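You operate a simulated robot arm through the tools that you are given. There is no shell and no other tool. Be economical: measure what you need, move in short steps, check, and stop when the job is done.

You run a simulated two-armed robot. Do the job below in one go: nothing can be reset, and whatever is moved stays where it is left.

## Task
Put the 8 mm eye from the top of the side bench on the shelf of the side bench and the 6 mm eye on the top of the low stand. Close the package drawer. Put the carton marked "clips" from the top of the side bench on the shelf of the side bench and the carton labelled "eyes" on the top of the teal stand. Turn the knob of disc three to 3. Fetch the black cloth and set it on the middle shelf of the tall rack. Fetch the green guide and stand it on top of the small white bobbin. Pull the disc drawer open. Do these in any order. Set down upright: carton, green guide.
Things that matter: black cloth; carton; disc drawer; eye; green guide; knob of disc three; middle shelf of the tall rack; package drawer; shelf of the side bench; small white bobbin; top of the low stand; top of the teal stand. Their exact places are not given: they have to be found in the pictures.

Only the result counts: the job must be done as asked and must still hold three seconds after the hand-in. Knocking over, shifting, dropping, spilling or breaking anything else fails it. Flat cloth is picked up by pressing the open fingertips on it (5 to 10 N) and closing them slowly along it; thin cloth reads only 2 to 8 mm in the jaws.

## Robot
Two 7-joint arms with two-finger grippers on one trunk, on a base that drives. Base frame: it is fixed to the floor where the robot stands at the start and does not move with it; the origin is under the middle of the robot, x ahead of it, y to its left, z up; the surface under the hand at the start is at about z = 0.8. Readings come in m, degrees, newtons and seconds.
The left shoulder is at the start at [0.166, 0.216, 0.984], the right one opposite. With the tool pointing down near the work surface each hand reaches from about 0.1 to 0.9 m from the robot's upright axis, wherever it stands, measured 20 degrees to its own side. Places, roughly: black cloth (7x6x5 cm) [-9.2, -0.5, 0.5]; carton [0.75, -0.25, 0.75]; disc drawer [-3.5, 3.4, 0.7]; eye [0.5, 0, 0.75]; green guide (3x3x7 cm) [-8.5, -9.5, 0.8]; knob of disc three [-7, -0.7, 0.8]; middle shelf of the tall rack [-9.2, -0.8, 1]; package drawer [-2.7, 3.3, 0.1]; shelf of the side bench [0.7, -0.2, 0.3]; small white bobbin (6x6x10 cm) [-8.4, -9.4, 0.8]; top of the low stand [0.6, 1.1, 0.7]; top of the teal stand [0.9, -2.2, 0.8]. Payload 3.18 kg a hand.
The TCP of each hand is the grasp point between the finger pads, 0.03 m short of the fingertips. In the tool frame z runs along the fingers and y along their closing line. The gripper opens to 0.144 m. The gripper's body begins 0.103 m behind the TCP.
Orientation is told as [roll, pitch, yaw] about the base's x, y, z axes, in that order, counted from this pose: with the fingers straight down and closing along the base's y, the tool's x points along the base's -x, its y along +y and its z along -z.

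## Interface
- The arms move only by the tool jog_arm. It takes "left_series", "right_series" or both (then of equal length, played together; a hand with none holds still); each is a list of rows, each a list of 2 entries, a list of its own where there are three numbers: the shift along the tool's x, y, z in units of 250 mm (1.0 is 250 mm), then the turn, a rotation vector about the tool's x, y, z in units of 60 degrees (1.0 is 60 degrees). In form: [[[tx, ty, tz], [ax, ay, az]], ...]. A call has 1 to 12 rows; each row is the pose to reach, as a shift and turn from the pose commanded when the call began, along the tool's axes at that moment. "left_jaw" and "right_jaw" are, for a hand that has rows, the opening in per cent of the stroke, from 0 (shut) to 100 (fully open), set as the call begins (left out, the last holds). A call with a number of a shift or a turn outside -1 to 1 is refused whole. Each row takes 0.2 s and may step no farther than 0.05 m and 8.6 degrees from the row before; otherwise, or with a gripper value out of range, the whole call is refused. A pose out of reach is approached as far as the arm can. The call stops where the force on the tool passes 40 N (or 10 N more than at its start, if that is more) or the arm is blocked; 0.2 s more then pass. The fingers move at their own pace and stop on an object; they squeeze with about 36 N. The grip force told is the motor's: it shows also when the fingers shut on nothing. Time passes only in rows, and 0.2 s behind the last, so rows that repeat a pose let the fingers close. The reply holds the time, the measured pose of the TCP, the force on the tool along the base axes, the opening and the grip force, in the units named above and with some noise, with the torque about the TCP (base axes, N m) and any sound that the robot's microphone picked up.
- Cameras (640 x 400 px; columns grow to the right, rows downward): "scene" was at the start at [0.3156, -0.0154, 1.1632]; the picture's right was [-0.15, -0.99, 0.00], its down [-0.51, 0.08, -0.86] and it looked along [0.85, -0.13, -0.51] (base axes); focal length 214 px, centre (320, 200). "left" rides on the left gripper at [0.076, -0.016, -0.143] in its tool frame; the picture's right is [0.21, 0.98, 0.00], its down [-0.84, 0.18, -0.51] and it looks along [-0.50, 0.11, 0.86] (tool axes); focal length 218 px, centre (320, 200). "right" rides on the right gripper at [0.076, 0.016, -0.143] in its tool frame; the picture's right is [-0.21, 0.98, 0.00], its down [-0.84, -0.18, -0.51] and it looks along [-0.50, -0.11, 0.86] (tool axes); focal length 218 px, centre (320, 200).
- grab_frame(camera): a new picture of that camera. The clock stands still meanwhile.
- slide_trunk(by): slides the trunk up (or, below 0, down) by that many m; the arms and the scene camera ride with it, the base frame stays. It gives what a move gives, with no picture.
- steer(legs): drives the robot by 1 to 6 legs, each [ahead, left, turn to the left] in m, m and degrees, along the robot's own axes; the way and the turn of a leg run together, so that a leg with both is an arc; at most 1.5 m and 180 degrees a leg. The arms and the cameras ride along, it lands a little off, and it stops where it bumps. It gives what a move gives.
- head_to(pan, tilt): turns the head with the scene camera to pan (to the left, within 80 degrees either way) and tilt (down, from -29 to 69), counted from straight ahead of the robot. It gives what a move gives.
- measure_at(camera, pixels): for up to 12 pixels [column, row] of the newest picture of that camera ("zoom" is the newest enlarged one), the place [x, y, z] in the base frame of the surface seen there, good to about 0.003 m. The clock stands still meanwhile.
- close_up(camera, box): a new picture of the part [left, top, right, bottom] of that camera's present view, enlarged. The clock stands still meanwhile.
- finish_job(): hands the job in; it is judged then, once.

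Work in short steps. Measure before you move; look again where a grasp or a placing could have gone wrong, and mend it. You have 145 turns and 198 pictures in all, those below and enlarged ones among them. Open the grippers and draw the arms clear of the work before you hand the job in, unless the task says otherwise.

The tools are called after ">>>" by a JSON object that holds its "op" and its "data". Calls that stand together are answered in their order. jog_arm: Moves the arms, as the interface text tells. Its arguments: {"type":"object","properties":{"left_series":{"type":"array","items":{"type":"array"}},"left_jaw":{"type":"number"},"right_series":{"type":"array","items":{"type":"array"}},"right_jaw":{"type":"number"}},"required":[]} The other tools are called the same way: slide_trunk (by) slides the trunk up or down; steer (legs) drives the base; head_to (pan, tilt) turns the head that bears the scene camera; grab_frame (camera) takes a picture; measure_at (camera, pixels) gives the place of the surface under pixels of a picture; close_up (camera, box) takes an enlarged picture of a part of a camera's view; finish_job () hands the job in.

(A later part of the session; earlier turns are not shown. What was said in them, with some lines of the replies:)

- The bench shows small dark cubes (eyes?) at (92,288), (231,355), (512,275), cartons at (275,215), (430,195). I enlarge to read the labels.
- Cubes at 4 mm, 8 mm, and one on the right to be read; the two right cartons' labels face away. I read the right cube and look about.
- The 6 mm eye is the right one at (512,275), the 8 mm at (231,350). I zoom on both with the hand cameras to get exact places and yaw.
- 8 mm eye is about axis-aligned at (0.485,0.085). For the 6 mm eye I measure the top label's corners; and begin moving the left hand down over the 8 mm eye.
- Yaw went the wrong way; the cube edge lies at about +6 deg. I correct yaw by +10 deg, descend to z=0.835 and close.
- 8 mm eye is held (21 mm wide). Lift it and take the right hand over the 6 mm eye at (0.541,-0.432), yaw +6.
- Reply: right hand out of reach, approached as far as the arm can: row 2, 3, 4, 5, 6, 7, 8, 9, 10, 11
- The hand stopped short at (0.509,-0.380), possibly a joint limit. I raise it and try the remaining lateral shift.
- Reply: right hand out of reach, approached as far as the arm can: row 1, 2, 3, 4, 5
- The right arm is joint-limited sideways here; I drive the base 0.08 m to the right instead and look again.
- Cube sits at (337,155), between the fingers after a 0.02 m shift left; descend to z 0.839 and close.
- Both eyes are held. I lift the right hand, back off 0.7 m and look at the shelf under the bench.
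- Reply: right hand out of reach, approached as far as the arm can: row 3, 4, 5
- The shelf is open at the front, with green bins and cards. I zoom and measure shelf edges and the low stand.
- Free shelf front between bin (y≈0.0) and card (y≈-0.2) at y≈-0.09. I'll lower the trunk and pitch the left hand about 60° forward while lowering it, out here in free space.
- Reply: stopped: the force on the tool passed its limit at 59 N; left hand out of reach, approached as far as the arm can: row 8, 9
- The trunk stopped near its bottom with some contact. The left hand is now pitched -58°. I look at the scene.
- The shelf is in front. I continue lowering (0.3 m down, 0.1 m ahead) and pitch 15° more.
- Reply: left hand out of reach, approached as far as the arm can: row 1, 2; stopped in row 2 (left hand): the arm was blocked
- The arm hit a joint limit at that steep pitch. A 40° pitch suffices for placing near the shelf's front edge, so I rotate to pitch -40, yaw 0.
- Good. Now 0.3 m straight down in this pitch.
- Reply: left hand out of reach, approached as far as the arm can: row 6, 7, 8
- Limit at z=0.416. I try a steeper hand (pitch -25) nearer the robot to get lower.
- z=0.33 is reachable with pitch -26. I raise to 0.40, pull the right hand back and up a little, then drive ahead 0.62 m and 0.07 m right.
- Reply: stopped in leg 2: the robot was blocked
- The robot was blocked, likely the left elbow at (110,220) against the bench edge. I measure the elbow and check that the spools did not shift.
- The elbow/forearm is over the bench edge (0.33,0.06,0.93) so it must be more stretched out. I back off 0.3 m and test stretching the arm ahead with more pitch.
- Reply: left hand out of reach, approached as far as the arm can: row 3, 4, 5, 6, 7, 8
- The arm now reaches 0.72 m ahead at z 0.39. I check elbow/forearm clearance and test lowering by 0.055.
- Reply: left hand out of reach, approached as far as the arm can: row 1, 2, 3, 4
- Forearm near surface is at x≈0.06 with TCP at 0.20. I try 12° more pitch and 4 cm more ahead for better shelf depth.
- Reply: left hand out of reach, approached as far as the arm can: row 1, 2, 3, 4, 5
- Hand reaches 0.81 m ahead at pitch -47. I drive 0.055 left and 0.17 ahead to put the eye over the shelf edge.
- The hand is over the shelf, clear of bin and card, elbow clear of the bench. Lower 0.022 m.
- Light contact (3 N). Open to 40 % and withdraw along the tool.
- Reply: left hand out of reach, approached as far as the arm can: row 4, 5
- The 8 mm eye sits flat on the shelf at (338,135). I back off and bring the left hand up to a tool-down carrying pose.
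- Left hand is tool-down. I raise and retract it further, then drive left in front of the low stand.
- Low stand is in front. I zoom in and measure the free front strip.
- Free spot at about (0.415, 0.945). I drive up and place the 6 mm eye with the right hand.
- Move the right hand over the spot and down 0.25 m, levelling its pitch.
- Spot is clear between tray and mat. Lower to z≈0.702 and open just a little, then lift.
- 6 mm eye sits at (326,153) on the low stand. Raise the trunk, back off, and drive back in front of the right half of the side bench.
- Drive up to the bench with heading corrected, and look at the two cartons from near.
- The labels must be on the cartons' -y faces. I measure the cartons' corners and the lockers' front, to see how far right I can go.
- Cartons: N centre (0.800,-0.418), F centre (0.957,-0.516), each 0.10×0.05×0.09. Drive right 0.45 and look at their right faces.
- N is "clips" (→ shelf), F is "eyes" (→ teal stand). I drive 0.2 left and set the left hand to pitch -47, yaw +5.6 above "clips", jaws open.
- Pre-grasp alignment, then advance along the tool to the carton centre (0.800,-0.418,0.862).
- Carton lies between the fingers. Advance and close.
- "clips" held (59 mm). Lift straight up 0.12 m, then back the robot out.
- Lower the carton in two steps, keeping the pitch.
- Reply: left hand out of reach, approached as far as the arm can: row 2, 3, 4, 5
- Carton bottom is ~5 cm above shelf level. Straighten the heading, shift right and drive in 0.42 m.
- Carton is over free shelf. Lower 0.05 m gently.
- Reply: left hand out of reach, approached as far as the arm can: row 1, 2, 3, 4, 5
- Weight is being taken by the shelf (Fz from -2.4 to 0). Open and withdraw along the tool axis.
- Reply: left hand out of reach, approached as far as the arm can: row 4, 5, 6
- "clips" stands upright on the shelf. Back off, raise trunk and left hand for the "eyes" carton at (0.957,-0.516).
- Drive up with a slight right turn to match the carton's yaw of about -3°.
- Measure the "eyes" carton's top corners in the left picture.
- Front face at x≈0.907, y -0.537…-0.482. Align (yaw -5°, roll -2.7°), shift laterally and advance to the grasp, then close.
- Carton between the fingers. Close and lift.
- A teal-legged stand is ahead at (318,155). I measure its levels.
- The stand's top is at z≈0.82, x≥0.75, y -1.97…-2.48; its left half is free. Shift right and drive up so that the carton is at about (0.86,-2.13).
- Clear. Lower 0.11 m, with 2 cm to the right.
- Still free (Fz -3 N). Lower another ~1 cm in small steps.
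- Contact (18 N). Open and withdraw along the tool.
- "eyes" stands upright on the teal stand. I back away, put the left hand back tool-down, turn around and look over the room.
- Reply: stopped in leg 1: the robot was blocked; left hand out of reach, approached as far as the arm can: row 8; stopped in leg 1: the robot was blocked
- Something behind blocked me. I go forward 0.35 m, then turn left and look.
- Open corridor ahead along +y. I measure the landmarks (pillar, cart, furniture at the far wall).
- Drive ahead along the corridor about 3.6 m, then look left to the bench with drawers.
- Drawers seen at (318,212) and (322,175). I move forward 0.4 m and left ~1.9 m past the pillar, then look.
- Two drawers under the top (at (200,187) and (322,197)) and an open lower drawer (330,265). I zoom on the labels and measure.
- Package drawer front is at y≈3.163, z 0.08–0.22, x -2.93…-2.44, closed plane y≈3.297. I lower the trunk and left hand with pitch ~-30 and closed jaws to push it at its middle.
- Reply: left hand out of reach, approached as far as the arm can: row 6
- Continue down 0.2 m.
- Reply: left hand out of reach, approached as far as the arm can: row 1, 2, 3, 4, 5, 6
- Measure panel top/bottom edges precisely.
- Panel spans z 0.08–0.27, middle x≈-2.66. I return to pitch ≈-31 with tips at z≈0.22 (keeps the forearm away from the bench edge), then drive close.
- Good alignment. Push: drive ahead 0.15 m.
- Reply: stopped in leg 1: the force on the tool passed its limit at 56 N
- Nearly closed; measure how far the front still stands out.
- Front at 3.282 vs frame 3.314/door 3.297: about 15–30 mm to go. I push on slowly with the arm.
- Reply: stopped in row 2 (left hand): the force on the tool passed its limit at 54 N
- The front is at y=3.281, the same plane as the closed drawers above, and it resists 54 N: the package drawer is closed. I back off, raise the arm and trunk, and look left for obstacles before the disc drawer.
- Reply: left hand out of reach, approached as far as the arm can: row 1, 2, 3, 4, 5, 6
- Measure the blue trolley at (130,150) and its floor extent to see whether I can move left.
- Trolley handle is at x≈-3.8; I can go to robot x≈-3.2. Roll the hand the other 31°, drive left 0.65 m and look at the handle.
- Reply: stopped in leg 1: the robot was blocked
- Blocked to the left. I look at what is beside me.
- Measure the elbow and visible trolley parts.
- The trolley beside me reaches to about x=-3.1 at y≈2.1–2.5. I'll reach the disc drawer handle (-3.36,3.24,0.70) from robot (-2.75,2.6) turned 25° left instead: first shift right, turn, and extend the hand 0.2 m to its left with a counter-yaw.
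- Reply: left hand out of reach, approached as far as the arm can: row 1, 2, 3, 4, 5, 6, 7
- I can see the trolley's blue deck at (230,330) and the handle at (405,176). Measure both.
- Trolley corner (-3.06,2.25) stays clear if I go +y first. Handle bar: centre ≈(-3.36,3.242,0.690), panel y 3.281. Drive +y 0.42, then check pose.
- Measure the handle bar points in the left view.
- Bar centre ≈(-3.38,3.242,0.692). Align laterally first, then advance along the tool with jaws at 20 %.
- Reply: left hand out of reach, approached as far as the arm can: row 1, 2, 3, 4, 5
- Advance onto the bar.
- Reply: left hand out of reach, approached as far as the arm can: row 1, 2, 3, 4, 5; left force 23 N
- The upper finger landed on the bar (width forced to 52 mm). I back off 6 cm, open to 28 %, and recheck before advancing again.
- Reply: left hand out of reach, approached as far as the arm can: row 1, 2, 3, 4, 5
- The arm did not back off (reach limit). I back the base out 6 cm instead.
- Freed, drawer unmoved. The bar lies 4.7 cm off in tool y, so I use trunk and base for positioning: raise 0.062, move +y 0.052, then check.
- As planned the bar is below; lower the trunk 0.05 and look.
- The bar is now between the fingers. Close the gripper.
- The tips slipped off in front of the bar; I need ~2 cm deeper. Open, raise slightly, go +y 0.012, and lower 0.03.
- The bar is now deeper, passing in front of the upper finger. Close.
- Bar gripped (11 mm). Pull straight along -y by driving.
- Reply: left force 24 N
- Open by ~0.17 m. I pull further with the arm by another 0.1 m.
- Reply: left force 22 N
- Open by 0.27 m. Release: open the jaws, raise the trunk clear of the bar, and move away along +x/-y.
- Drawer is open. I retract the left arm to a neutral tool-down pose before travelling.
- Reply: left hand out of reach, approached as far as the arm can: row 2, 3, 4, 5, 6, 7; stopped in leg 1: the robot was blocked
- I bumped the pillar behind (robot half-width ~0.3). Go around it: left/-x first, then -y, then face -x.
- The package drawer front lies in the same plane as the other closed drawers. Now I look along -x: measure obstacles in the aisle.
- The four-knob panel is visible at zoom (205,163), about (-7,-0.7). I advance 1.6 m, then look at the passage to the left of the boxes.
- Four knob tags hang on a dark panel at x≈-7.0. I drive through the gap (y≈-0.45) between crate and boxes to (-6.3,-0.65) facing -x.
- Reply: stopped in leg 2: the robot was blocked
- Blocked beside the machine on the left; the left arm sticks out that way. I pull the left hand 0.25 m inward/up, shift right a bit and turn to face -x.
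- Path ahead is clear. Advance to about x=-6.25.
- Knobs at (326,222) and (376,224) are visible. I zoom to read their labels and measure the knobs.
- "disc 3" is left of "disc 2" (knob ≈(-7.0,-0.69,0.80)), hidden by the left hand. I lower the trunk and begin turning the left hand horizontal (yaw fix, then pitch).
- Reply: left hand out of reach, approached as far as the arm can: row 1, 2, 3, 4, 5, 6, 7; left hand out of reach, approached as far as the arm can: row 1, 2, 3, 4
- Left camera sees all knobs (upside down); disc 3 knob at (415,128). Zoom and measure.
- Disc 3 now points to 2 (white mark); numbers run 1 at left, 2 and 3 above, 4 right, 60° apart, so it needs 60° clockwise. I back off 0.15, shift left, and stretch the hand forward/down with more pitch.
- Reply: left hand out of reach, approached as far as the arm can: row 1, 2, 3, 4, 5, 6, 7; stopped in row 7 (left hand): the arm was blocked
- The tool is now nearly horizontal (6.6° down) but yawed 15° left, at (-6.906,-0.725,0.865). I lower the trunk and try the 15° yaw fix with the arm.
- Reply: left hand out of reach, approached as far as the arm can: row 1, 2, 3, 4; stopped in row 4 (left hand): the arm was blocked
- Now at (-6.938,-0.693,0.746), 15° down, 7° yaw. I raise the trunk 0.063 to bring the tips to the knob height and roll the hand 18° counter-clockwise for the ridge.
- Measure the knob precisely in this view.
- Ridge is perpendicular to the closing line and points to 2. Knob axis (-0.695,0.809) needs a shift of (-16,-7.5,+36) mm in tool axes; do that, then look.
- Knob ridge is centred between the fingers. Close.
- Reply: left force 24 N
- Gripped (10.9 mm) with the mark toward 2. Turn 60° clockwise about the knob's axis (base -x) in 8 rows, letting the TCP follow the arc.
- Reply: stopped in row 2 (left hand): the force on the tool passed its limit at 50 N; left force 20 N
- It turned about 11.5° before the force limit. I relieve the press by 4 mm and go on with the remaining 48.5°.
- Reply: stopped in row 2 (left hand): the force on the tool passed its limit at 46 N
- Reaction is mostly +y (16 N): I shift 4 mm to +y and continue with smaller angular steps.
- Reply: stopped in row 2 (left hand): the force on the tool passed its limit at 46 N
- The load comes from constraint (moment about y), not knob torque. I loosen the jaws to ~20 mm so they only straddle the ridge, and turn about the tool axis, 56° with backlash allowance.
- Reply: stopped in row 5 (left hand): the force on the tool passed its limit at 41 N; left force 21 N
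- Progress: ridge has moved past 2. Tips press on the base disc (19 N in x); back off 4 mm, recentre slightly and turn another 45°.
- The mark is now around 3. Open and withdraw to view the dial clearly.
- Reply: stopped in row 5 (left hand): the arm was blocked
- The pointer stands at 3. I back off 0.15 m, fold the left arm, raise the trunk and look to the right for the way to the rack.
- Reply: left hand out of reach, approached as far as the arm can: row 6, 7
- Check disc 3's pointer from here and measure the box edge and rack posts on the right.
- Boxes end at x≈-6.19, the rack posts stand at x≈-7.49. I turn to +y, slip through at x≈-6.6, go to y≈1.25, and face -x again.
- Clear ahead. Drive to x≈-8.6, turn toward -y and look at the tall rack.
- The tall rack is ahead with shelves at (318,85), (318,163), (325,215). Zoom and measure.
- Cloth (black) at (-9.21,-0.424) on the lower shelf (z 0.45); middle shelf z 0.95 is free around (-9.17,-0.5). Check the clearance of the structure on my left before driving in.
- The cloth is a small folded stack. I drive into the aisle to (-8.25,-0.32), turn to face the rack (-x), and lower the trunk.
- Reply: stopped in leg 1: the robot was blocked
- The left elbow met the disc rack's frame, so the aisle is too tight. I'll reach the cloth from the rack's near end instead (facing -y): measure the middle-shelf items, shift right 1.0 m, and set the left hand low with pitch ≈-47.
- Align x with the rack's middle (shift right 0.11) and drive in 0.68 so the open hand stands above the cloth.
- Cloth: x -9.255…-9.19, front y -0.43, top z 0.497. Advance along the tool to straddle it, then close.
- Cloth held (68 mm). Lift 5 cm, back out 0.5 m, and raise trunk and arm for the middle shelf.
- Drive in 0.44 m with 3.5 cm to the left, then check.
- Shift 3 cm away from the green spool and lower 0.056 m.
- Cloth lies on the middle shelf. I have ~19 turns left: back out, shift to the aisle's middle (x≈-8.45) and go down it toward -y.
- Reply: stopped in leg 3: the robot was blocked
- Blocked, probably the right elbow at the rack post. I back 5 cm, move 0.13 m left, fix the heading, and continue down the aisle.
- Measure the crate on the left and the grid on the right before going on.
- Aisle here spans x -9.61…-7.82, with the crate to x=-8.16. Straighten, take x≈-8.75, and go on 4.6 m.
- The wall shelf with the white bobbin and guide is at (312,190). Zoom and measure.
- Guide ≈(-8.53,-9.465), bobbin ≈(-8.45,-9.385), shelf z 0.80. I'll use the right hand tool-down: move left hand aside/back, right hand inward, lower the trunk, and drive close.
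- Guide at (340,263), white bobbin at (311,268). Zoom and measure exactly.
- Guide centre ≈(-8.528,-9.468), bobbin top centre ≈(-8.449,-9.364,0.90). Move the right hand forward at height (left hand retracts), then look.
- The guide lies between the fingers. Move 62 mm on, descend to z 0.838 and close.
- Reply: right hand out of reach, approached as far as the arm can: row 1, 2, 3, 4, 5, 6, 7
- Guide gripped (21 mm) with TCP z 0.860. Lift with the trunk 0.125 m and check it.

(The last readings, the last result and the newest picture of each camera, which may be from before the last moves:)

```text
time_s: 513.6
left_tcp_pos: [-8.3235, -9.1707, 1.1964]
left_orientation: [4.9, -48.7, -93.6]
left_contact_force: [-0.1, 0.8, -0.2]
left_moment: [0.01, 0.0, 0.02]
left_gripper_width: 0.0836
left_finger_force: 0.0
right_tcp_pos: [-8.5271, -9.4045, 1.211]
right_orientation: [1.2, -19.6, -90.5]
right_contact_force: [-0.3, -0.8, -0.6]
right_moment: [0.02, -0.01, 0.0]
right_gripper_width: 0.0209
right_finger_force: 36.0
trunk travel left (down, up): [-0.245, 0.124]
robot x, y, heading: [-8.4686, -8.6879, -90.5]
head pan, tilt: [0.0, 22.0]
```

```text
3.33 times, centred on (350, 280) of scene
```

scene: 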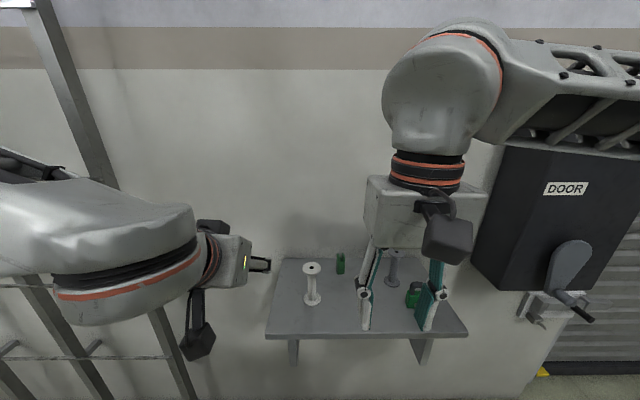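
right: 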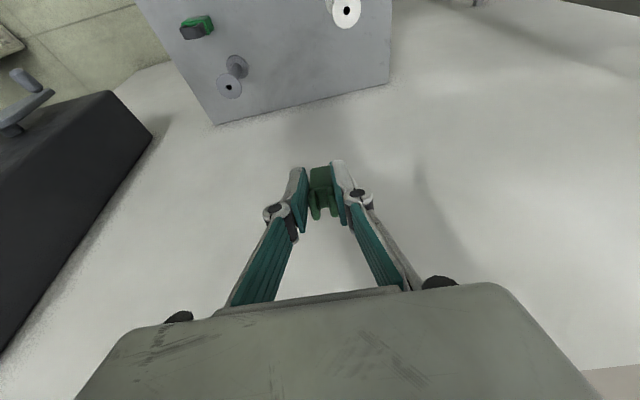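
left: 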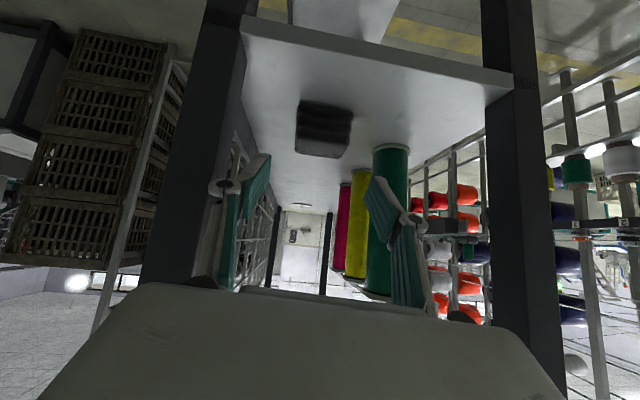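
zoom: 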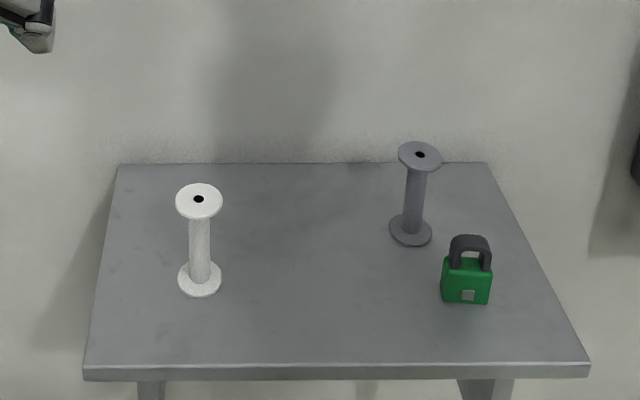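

The guide is held, but the hand sprang to pitch -20 at the reach limit. I back the base 0.12 m and bring the hand level above the bobbin at TCP (-8.45,-9.35,0.99).

>>> {"op": "steer", "data": {"legs": [[-0.12, 0, 0]]}}

>>> {"op": "jog_arm", "data": {"right_series": [[[0, 0.05, 0.1], [0, 0.05, 0]], [[0.01, 0.1, 0.22], [0, 0.1, 0]], [[0.02, 0.15, 0.35], [0, 0.15, 0]], [[0.03, 0.2, 0.49], [0, 0.2, 0]], [[0.04, 0.25, 0.63], [0, 0.25, 0]], [[0.05, 0.31, 0.77], [0, 0.3, 0]], [[0.05, 0.31, 0.9], [0, 0.327, 0]], [[0.05, 0.31, 0.9], [0, 0.327, 0]]]}}

>>> {"op": "grab_frame", "data": {"camera": "right"}}

>>> {"op": "close_up", "data": {"camera": "scene", "box": [260, 190, 440, 320]}}

```text
time_s: 514.9
left_tcp_pos: [-8.3242, -9.0515, 1.1974]
left_orientation: [4.8, -49.0, -93.9]
left_contact_force: [-0.9, 0.1, 0.9]
left_moment: [0.01, -0.02, 0.03]
left_gripper_width: 0.0834
left_finger_force: 0.0
right_tcp_pos: [-8.5295, -9.2849, 1.2146]
right_orientation: [1.4, -19.8, -90.8]
right_contact_force: [0.2, 0.4, 0.1]
right_moment: [0.01, 0.01, 0.02]
right_gripper_width: 0.0209
right_finger_force: 35.9
trunk travel left (down, up): [-0.245, 0.124]
robot x, y, heading: [-8.4638, -8.5692, -90.9]
head pan, tilt: [0.0, 22.0]
```

```text
time_s: 516.7
left_tcp_pos: [-8.3254, -9.0526, 1.1976]
left_orientation: [4.7, -48.9, -93.9]
left_contact_force: [-1.1, 0.0, 0.3]
left_moment: [0.0, -0.01, -0.03]
left_gripper_width: 0.0835
left_finger_force: 0.0
right_tcp_pos: [-8.49, -9.2637, 1.0141]
right_orientation: [1.5, -1.7, -91.4]
right_contact_force: [-0.7, -0.9, -0.7]
right_moment: [0.03, 0.03, 0.01]
right_gripper_width: 0.021
right_finger_force: 36.0
right hand out of reach, approached as far as the arm can: row 1, 2, 3, 4, 5, 6, 7, 8
trunk travel left (down, up): [-0.245, 0.124]
robot x, y, heading: [-8.4639, -8.5704, -90.7]
head pan, tilt: [0.0, 22.0]
```

```text
55 pictures are left
```

right: 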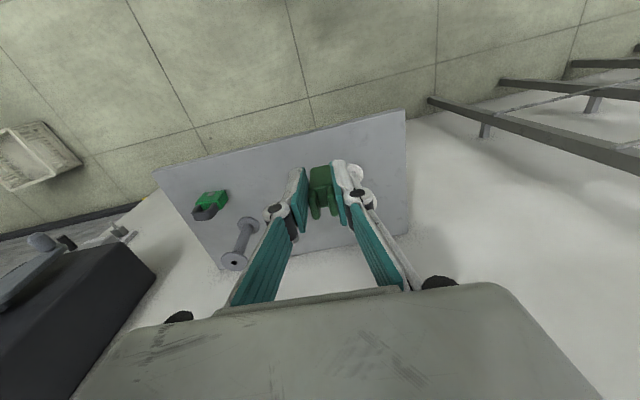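

```text
3.08 times, centred on (350, 255) of scene
```

zoom: 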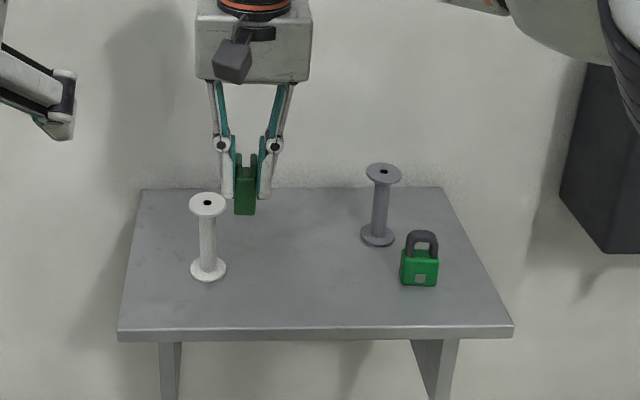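

Guide hangs upright. Use the base for the last 4 cm left and 8.6 cm ahead, then check over the bobbin.

>>> {"op": "steer", "data": {"legs": [[0.086, 0.041, 0.4]]}}

>>> {"op": "grab_frame", "data": {"camera": "scene"}}

>>> {"op": "close_up", "data": {"camera": "scene", "box": [270, 210, 390, 300]}}

>>> {"op": "close_up", "data": {"camera": "right", "box": [260, 130, 400, 240]}}

```text
time_s: 517.8
left_tcp_pos: [-8.2819, -9.1368, 1.196]
left_orientation: [4.8, -48.9, -93.3]
left_contact_force: [0.0, 0.0, -1.4]
left_moment: [0.01, -0.01, 0.01]
left_gripper_width: 0.0836
left_finger_force: 0.1
right_tcp_pos: [-8.4435, -9.3499, 1.0139]
right_orientation: [1.5, -1.8, -90.8]
right_contact_force: [0.2, -0.6, -0.5]
right_moment: [0.01, 0.03, -0.02]
right_gripper_width: 0.0209
right_finger_force: 35.9
trunk travel left (down, up): [-0.245, 0.124]
robot x, y, heading: [-8.4221, -8.6569, -90.1]
head pan, tilt: [0.0, 22.0]
```

```text
53 pictures are left
```

scene: 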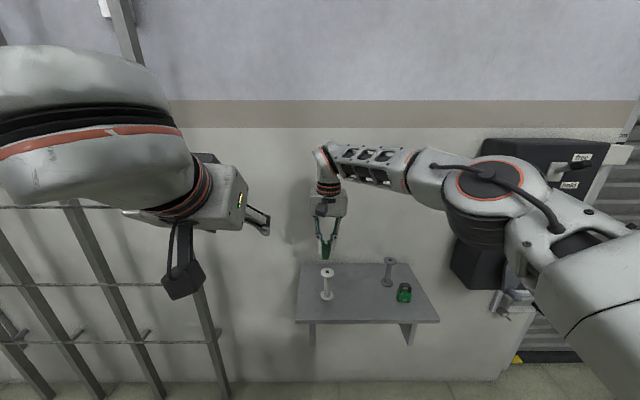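

```text
4.44 times, centred on (330, 255) of scene
```

zoom: 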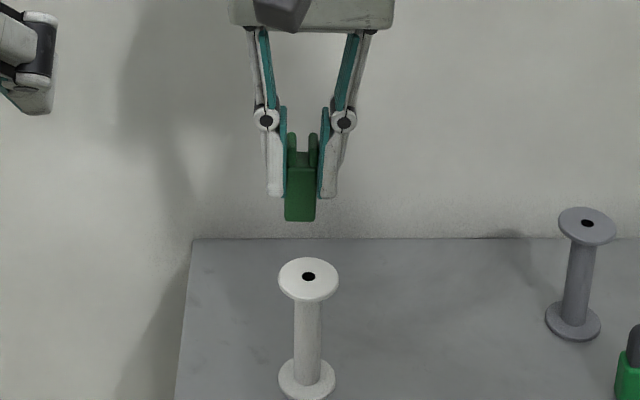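

```text
3.64 times, centred on (330, 185) of right
```

zoom: 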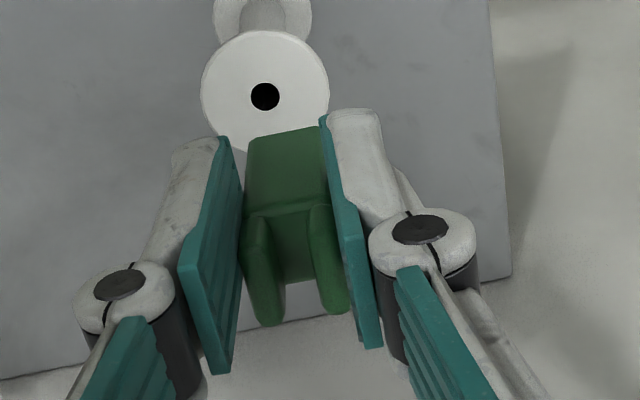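

Measure guide and flange now to verify the offset.

>>> {"op": "measure_at", "data": {"camera": "scene", "pixels": [[325.5, 254], [325.5, 250], [323, 256], [328, 256], [325.5, 258], [327.3, 270], [327.3, 275.5], [321.5, 272.5], [333, 272.5], [327, 268.5]]}}

```text
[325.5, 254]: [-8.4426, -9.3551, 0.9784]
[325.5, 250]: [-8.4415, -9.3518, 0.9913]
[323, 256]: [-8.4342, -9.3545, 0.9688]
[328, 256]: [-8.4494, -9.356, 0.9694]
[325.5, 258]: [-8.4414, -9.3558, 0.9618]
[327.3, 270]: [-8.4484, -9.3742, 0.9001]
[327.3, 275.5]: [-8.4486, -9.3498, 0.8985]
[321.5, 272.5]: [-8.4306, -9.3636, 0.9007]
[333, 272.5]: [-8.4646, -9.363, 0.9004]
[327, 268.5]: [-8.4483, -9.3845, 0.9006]
```

Guide centre (-8.442,-9.368) vs flange centre (-8.448,-9.364): 6 mm to the right needed. The commanded pose lies ahead of the measured one, so I first re-command the present pose with that 6 mm correction.

>>> {"op": "jog_arm", "data": {"right_series": [[[0.12, -0.06, -0.022], [0, 0, 0]], [[0.23, -0.12, -0.043], [0, 0, 0]], [[0.34, -0.176, -0.063], [0, 0, 0]], [[0.34, -0.176, -0.063], [0, 0, 0]]]}}

>>> {"op": "grab_frame", "data": {"camera": "scene"}}

>>> {"op": "measure_at", "data": {"camera": "scene", "pixels": [[325.5, 254], [325.5, 250], [323, 256], [328, 256], [325.5, 258], [330, 256], [327, 262], [321, 256]]}}

>>> {"op": "close_up", "data": {"camera": "scene", "box": [285, 225, 375, 290]}}

```text
time_s: 518.8
left_tcp_pos: [-8.2804, -9.1371, 1.1967]
left_orientation: [4.8, -48.9, -93.2]
left_contact_force: [-0.8, -0.7, -0.3]
left_moment: [0.0, 0.02, -0.02]
left_gripper_width: 0.0834
left_finger_force: 0.0
right_tcp_pos: [-8.4858, -9.2635, 1.0256]
right_orientation: [1.5, -1.8, -90.8]
right_contact_force: [0.0, 0.0, -1.1]
right_moment: [0.01, 0.03, -0.01]
right_gripper_width: 0.021
right_finger_force: 35.7
trunk travel left (down, up): [-0.245, 0.124]
robot x, y, heading: [-8.4219, -8.6556, -90.3]
head pan, tilt: [0.0, 22.0]
```

```text
50 pictures are left
```

scene: 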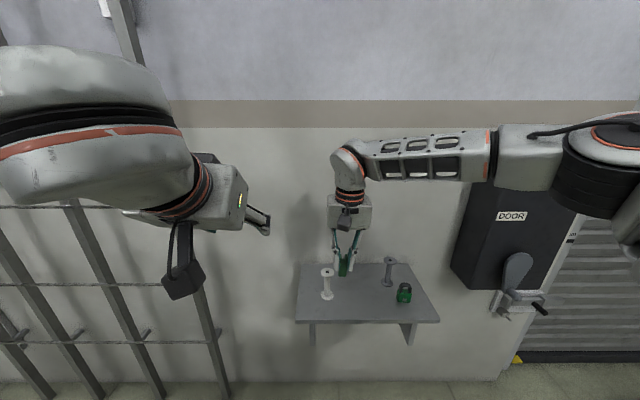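

```text
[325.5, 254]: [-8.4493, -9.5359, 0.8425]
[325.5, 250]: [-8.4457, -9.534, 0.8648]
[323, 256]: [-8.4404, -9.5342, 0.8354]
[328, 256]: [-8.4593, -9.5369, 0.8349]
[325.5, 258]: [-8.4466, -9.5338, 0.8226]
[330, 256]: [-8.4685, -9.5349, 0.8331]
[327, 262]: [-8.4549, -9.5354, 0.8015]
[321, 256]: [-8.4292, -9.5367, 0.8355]
```

```text
6.15 times, centred on (330, 258) of scene
```

zoom: 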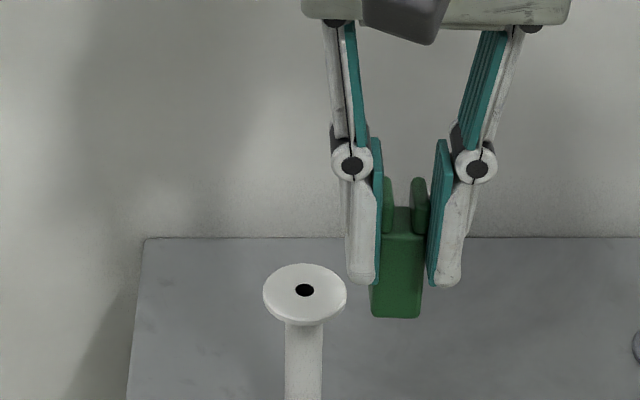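

The command reference was already the measured pose, so it moved 8.6 cm back; the base brings it forward again: 0.083 ahead, 0.036 left, then lower 5 cm and verify.

>>> {"op": "steer", "data": {"legs": [[0.083, 0.036, 0.2]]}}

>>> {"op": "jog_arm", "data": {"right_series": [[[0, 0, 0.07], [0, 0.02, 0]], [[0, 0, 0.14], [0, 0.03, 0]], [[0, 0, 0.2], [0, 0.03, 0]], [[0, 0, 0.2], [0, 0.03, 0]]]}}

>>> {"op": "close_up", "data": {"camera": "scene", "box": [285, 225, 375, 290]}}

>>> {"op": "measure_at", "data": {"camera": "zoom", "pixels": [[300, 230], [285, 230], [315, 230], [300, 200], [300, 260], [305, 290], [275, 290], [335, 290], [320, 310]]}}

>>> {"op": "close_up", "data": {"camera": "right", "box": [260, 130, 400, 240]}}

```text
time_s: 519.9
left_tcp_pos: [-8.2459, -9.2175, 1.1962]
left_orientation: [4.8, -48.9, -93.0]
left_contact_force: [0.4, -0.9, -0.1]
left_moment: [0.0, 0.0, 0.02]
left_gripper_width: 0.0837
left_finger_force: 0.0
right_tcp_pos: [-8.4497, -9.347, 1.0267]
right_orientation: [1.4, -1.8, -90.6]
right_contact_force: [0.2, 0.2, 0.2]
right_moment: [0.01, 0.02, -0.01]
right_gripper_width: 0.0211
right_finger_force: 36.1
trunk travel left (down, up): [-0.245, 0.124]
robot x, y, heading: [-8.3911, -8.7362, -89.9]
head pan, tilt: [0.0, 22.0]
```

```text
time_s: 520.9
left_tcp_pos: [-8.245, -9.2162, 1.198]
left_orientation: [4.9, -49.0, -93.1]
left_contact_force: [-0.2, -0.1, -0.8]
left_moment: [-0.01, -0.01, 0.01]
left_gripper_width: 0.0835
left_finger_force: 0.0
right_tcp_pos: [-8.4477, -9.3455, 0.9756]
right_orientation: [1.7, 0.0, -90.6]
right_contact_force: [-0.2, 0.3, -1.2]
right_moment: [-0.02, 0.0, 0.0]
right_gripper_width: 0.0208
right_finger_force: 36.3
trunk travel left (down, up): [-0.245, 0.124]
robot x, y, heading: [-8.3891, -8.7335, -90.1]
head pan, tilt: [0.0, 22.0]
```

```text
6.15 times, centred on (330, 258) of scene
```

zoom: 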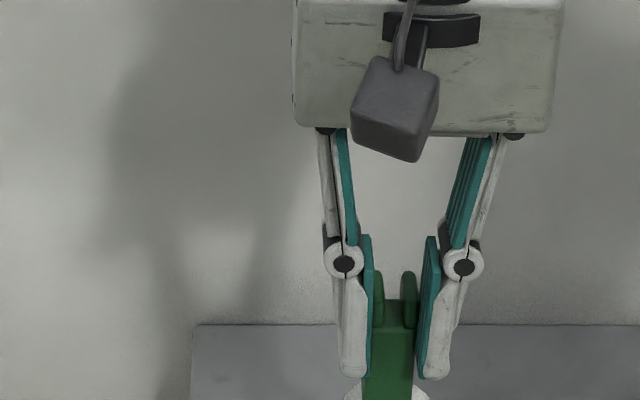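

```text
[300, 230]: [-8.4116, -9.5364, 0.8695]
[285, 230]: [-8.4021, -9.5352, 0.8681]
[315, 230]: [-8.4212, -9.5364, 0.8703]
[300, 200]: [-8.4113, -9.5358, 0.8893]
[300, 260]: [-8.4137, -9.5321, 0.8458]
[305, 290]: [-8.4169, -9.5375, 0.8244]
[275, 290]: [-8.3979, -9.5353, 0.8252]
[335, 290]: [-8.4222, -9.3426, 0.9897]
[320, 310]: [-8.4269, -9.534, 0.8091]
```

```text
3.64 times, centred on (330, 185) of right
5 turns are left
```

zoom: 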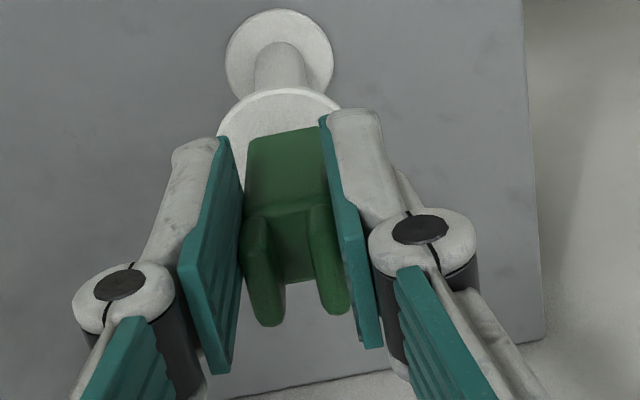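

Guide is centred on the flange (x within 2 mm, y within 2 mm). Lower the last 15 mm, open slightly, wait and lift straight up.

>>> {"op": "jog_arm", "data": {"right_series": [[[0, 0, 0.02], [0, 0, 0]], [[0, 0, 0.035], [0, 0, 0]], [[0, 0, 0.046], [0, 0, 0]], [[0, 0, 0.054], [0, 0, 0]], [[0, 0, 0.058], [0, 0, 0]]]}}

>>> {"op": "grab_frame", "data": {"camera": "right"}}

```text
time_s: 522.1
left_tcp_pos: [-8.2452, -9.2173, 1.1958]
left_orientation: [5.0, -48.9, -93.1]
left_contact_force: [-0.9, -0.5, 0.2]
left_moment: [0.02, -0.03, 0.0]
left_gripper_width: 0.0832
left_finger_force: 0.0
right_tcp_pos: [-8.4486, -9.3461, 0.9623]
right_orientation: [1.5, 0.0, -90.5]
right_contact_force: [0.1, 0.7, -0.1]
right_moment: [0.0, 0.04, 0.0]
right_gripper_width: 0.021
right_finger_force: 36.0
trunk travel left (down, up): [-0.245, 0.124]
robot x, y, heading: [-8.3876, -8.7365, -89.8]
head pan, tilt: [0.0, 22.0]
```

```text
46 pictures are left
4 turns are left
```

right: 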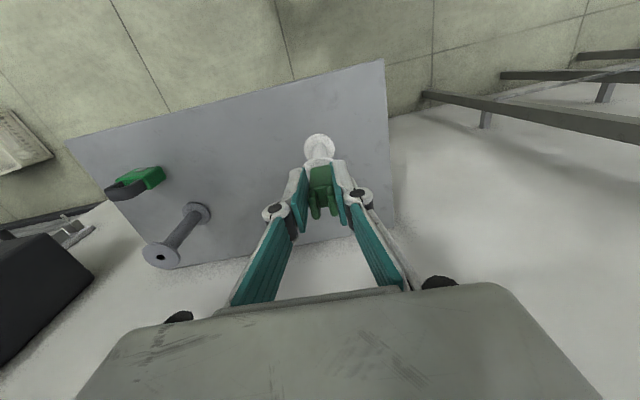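

No clear contact at z 0.9623; lower 2.5 mm more, then open and lift.

>>> {"op": "jog_arm", "data": {"right_series": [[[0, 0, 0.005], [0, 0, 0]], [[0, 0, 0.01], [0, 0, 0]], [[0, 0, 0.01], [0, 0, 0]]]}}

>>> {"op": "jog_arm", "data": {"right_series": [[[0, 0, 0], [0, 0, 0]], [[0, 0, 0], [0, 0, 0]], [[0, 0, 0], [0, 0, 0]], [[0, 0, -0.05], [0, 0, 0]], [[0, 0, -0.12], [0, 0, 0]], [[0, 0, -0.22], [0, 0, 0]], [[0, 0, -0.34], [0, 0, 0]], [[0, 0, -0.46], [0, 0, 0]]], "right_jaw": 30}}

>>> {"op": "close_up", "data": {"camera": "scene", "box": [270, 210, 420, 320]}}

>>> {"op": "grab_frame", "data": {"camera": "right"}}

```text
time_s: 522.9
left_tcp_pos: [-8.2451, -9.2172, 1.1964]
left_orientation: [4.9, -49.0, -93.1]
left_contact_force: [0.0, 0.3, 0.6]
left_moment: [0.02, -0.01, 0.01]
left_gripper_width: 0.0835
left_finger_force: 0.1
right_tcp_pos: [-8.4486, -9.3459, 0.9615]
right_orientation: [1.6, -0.2, -90.5]
right_contact_force: [0.0, -0.8, 3.1]
right_moment: [-0.07, 0.03, -0.03]
right_gripper_width: 0.0208
right_finger_force: 35.9
trunk travel left (down, up): [-0.245, 0.124]
robot x, y, heading: [-8.3883, -8.7349, -89.9]
head pan, tilt: [0.0, 22.0]
```

```text
time_s: 524.7
left_tcp_pos: [-8.2448, -9.2164, 1.1966]
left_orientation: [4.9, -49.0, -93.1]
left_contact_force: [-0.9, -0.1, -0.4]
left_moment: [-0.02, -0.02, 0.02]
left_gripper_width: 0.0835
left_finger_force: 0.0
right_tcp_pos: [-8.451, -9.3458, 1.0766]
right_orientation: [1.5, 0.0, -90.6]
right_contact_force: [-0.3, -0.1, 0.2]
right_moment: [-0.01, 0.01, 0.01]
right_gripper_width: 0.0433
right_finger_force: 0.1
trunk travel left (down, up): [-0.245, 0.124]
robot x, y, heading: [-8.3844, -8.7361, -90.0]
head pan, tilt: [0.0, 22.0]
```

```text
3.64 times, centred on (345, 265) of scene
```

zoom: 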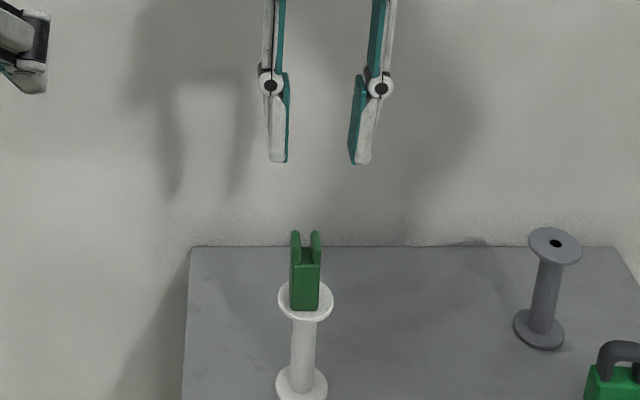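

```text
44 pictures are left
3 turns are left
```

right: 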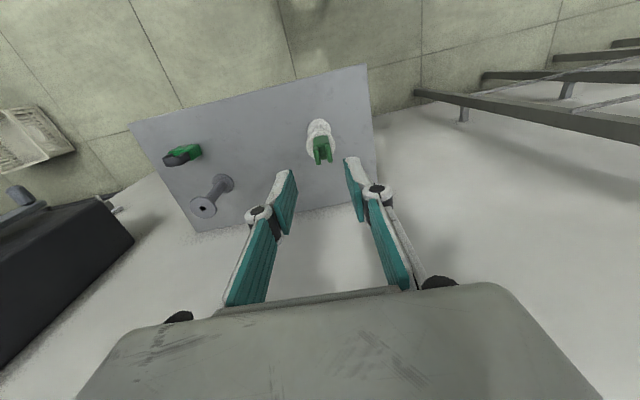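

The green guide stands upright on the white bobbin. I back the robot clear, with the grippers open.

>>> {"op": "steer", "data": {"legs": [[-0.6, 0, 0]]}}

>>> {"op": "jog_arm", "data": {"right_series": [[[0, 0, 0], [0, 0, 0]], [[0, 0, 0], [0, 0, 0]]], "left_series": [[[0, 0, 0], [0, 0, 0]], [[0, 0, 0], [0, 0, 0]]], "left_jaw": 100, "right_jaw": 100}}

```text
time_s: 528.1
left_tcp_pos: [-8.2429, -8.6074, 1.1971]
left_orientation: [4.9, -49.0, -91.9]
left_contact_force: [0.6, 0.2, 0.2]
left_moment: [-0.01, 0.01, -0.05]
left_gripper_width: 0.0833
left_finger_force: 0.0
right_tcp_pos: [-8.4461, -8.7425, 1.0769]
right_orientation: [1.4, 0.0, -89.4]
right_contact_force: [0.1, 0.0, 0.7]
right_moment: [-0.02, 0.0, -0.02]
right_gripper_width: 0.0433
right_finger_force: 0.1
trunk travel left (down, up): [-0.245, 0.124]
robot x, y, heading: [-8.3977, -8.1327, -88.5]
head pan, tilt: [0.0, 22.0]
```

```text
time_s: 528.7
left_tcp_pos: [-8.2423, -8.6082, 1.1963]
left_orientation: [5.0, -49.0, -91.9]
left_contact_force: [-0.2, -0.4, -0.4]
left_moment: [-0.01, 0.0, 0.01]
left_gripper_width: 0.144
left_finger_force: 0.0
right_tcp_pos: [-8.4448, -8.7427, 1.0764]
right_orientation: [1.5, 0.0, -89.2]
right_contact_force: [-0.5, 0.2, -0.1]
right_moment: [-0.02, 0.0, -0.02]
right_gripper_width: 0.1441
right_finger_force: 0.0
trunk travel left (down, up): [-0.245, 0.124]
robot x, y, heading: [-8.4001, -8.128, -88.7]
head pan, tilt: [0.0, 22.0]
2 turns are left
```

All parts are placed and the arms are clear; I hand the job in.

>>> {"op": "finish_job", "data": {}}

```text
The job is handed in.
```

I handed the job in with every item done, but I'm not certain about two of them, and the robot bumped fixed furniture several times.

- **Eyes:** the 8 mm eye is on the shelf of the side bench and the 6 mm eye is on the low stand.
- **Cartons:** "clips" stands upright on the shelf of the side bench, and "eyes" stands upright on the teal stand.
- **Package drawer:** I pushed it until it stopped against more than 50 N. Its front is level with the other closed drawers, but about 16 mm proud of the cupboard door beside it. I judged it closed.
- **Disc drawer:** it is pulled open about 27 cm.
- **Knob of disc three:** it points at 3. I judged that from pictures, and it may be a few degrees past.
- **Black cloth:** it is on the middle shelf of the tall rack.
- **Green guide:** it stands upright on the small white bobbin.
- **Bumps on the way:** the robot touched the side bench edge, a machine, the pillar, the blue trolley and the racks. I saw nothing knocked over, but I did not go back to check each one for shifting.
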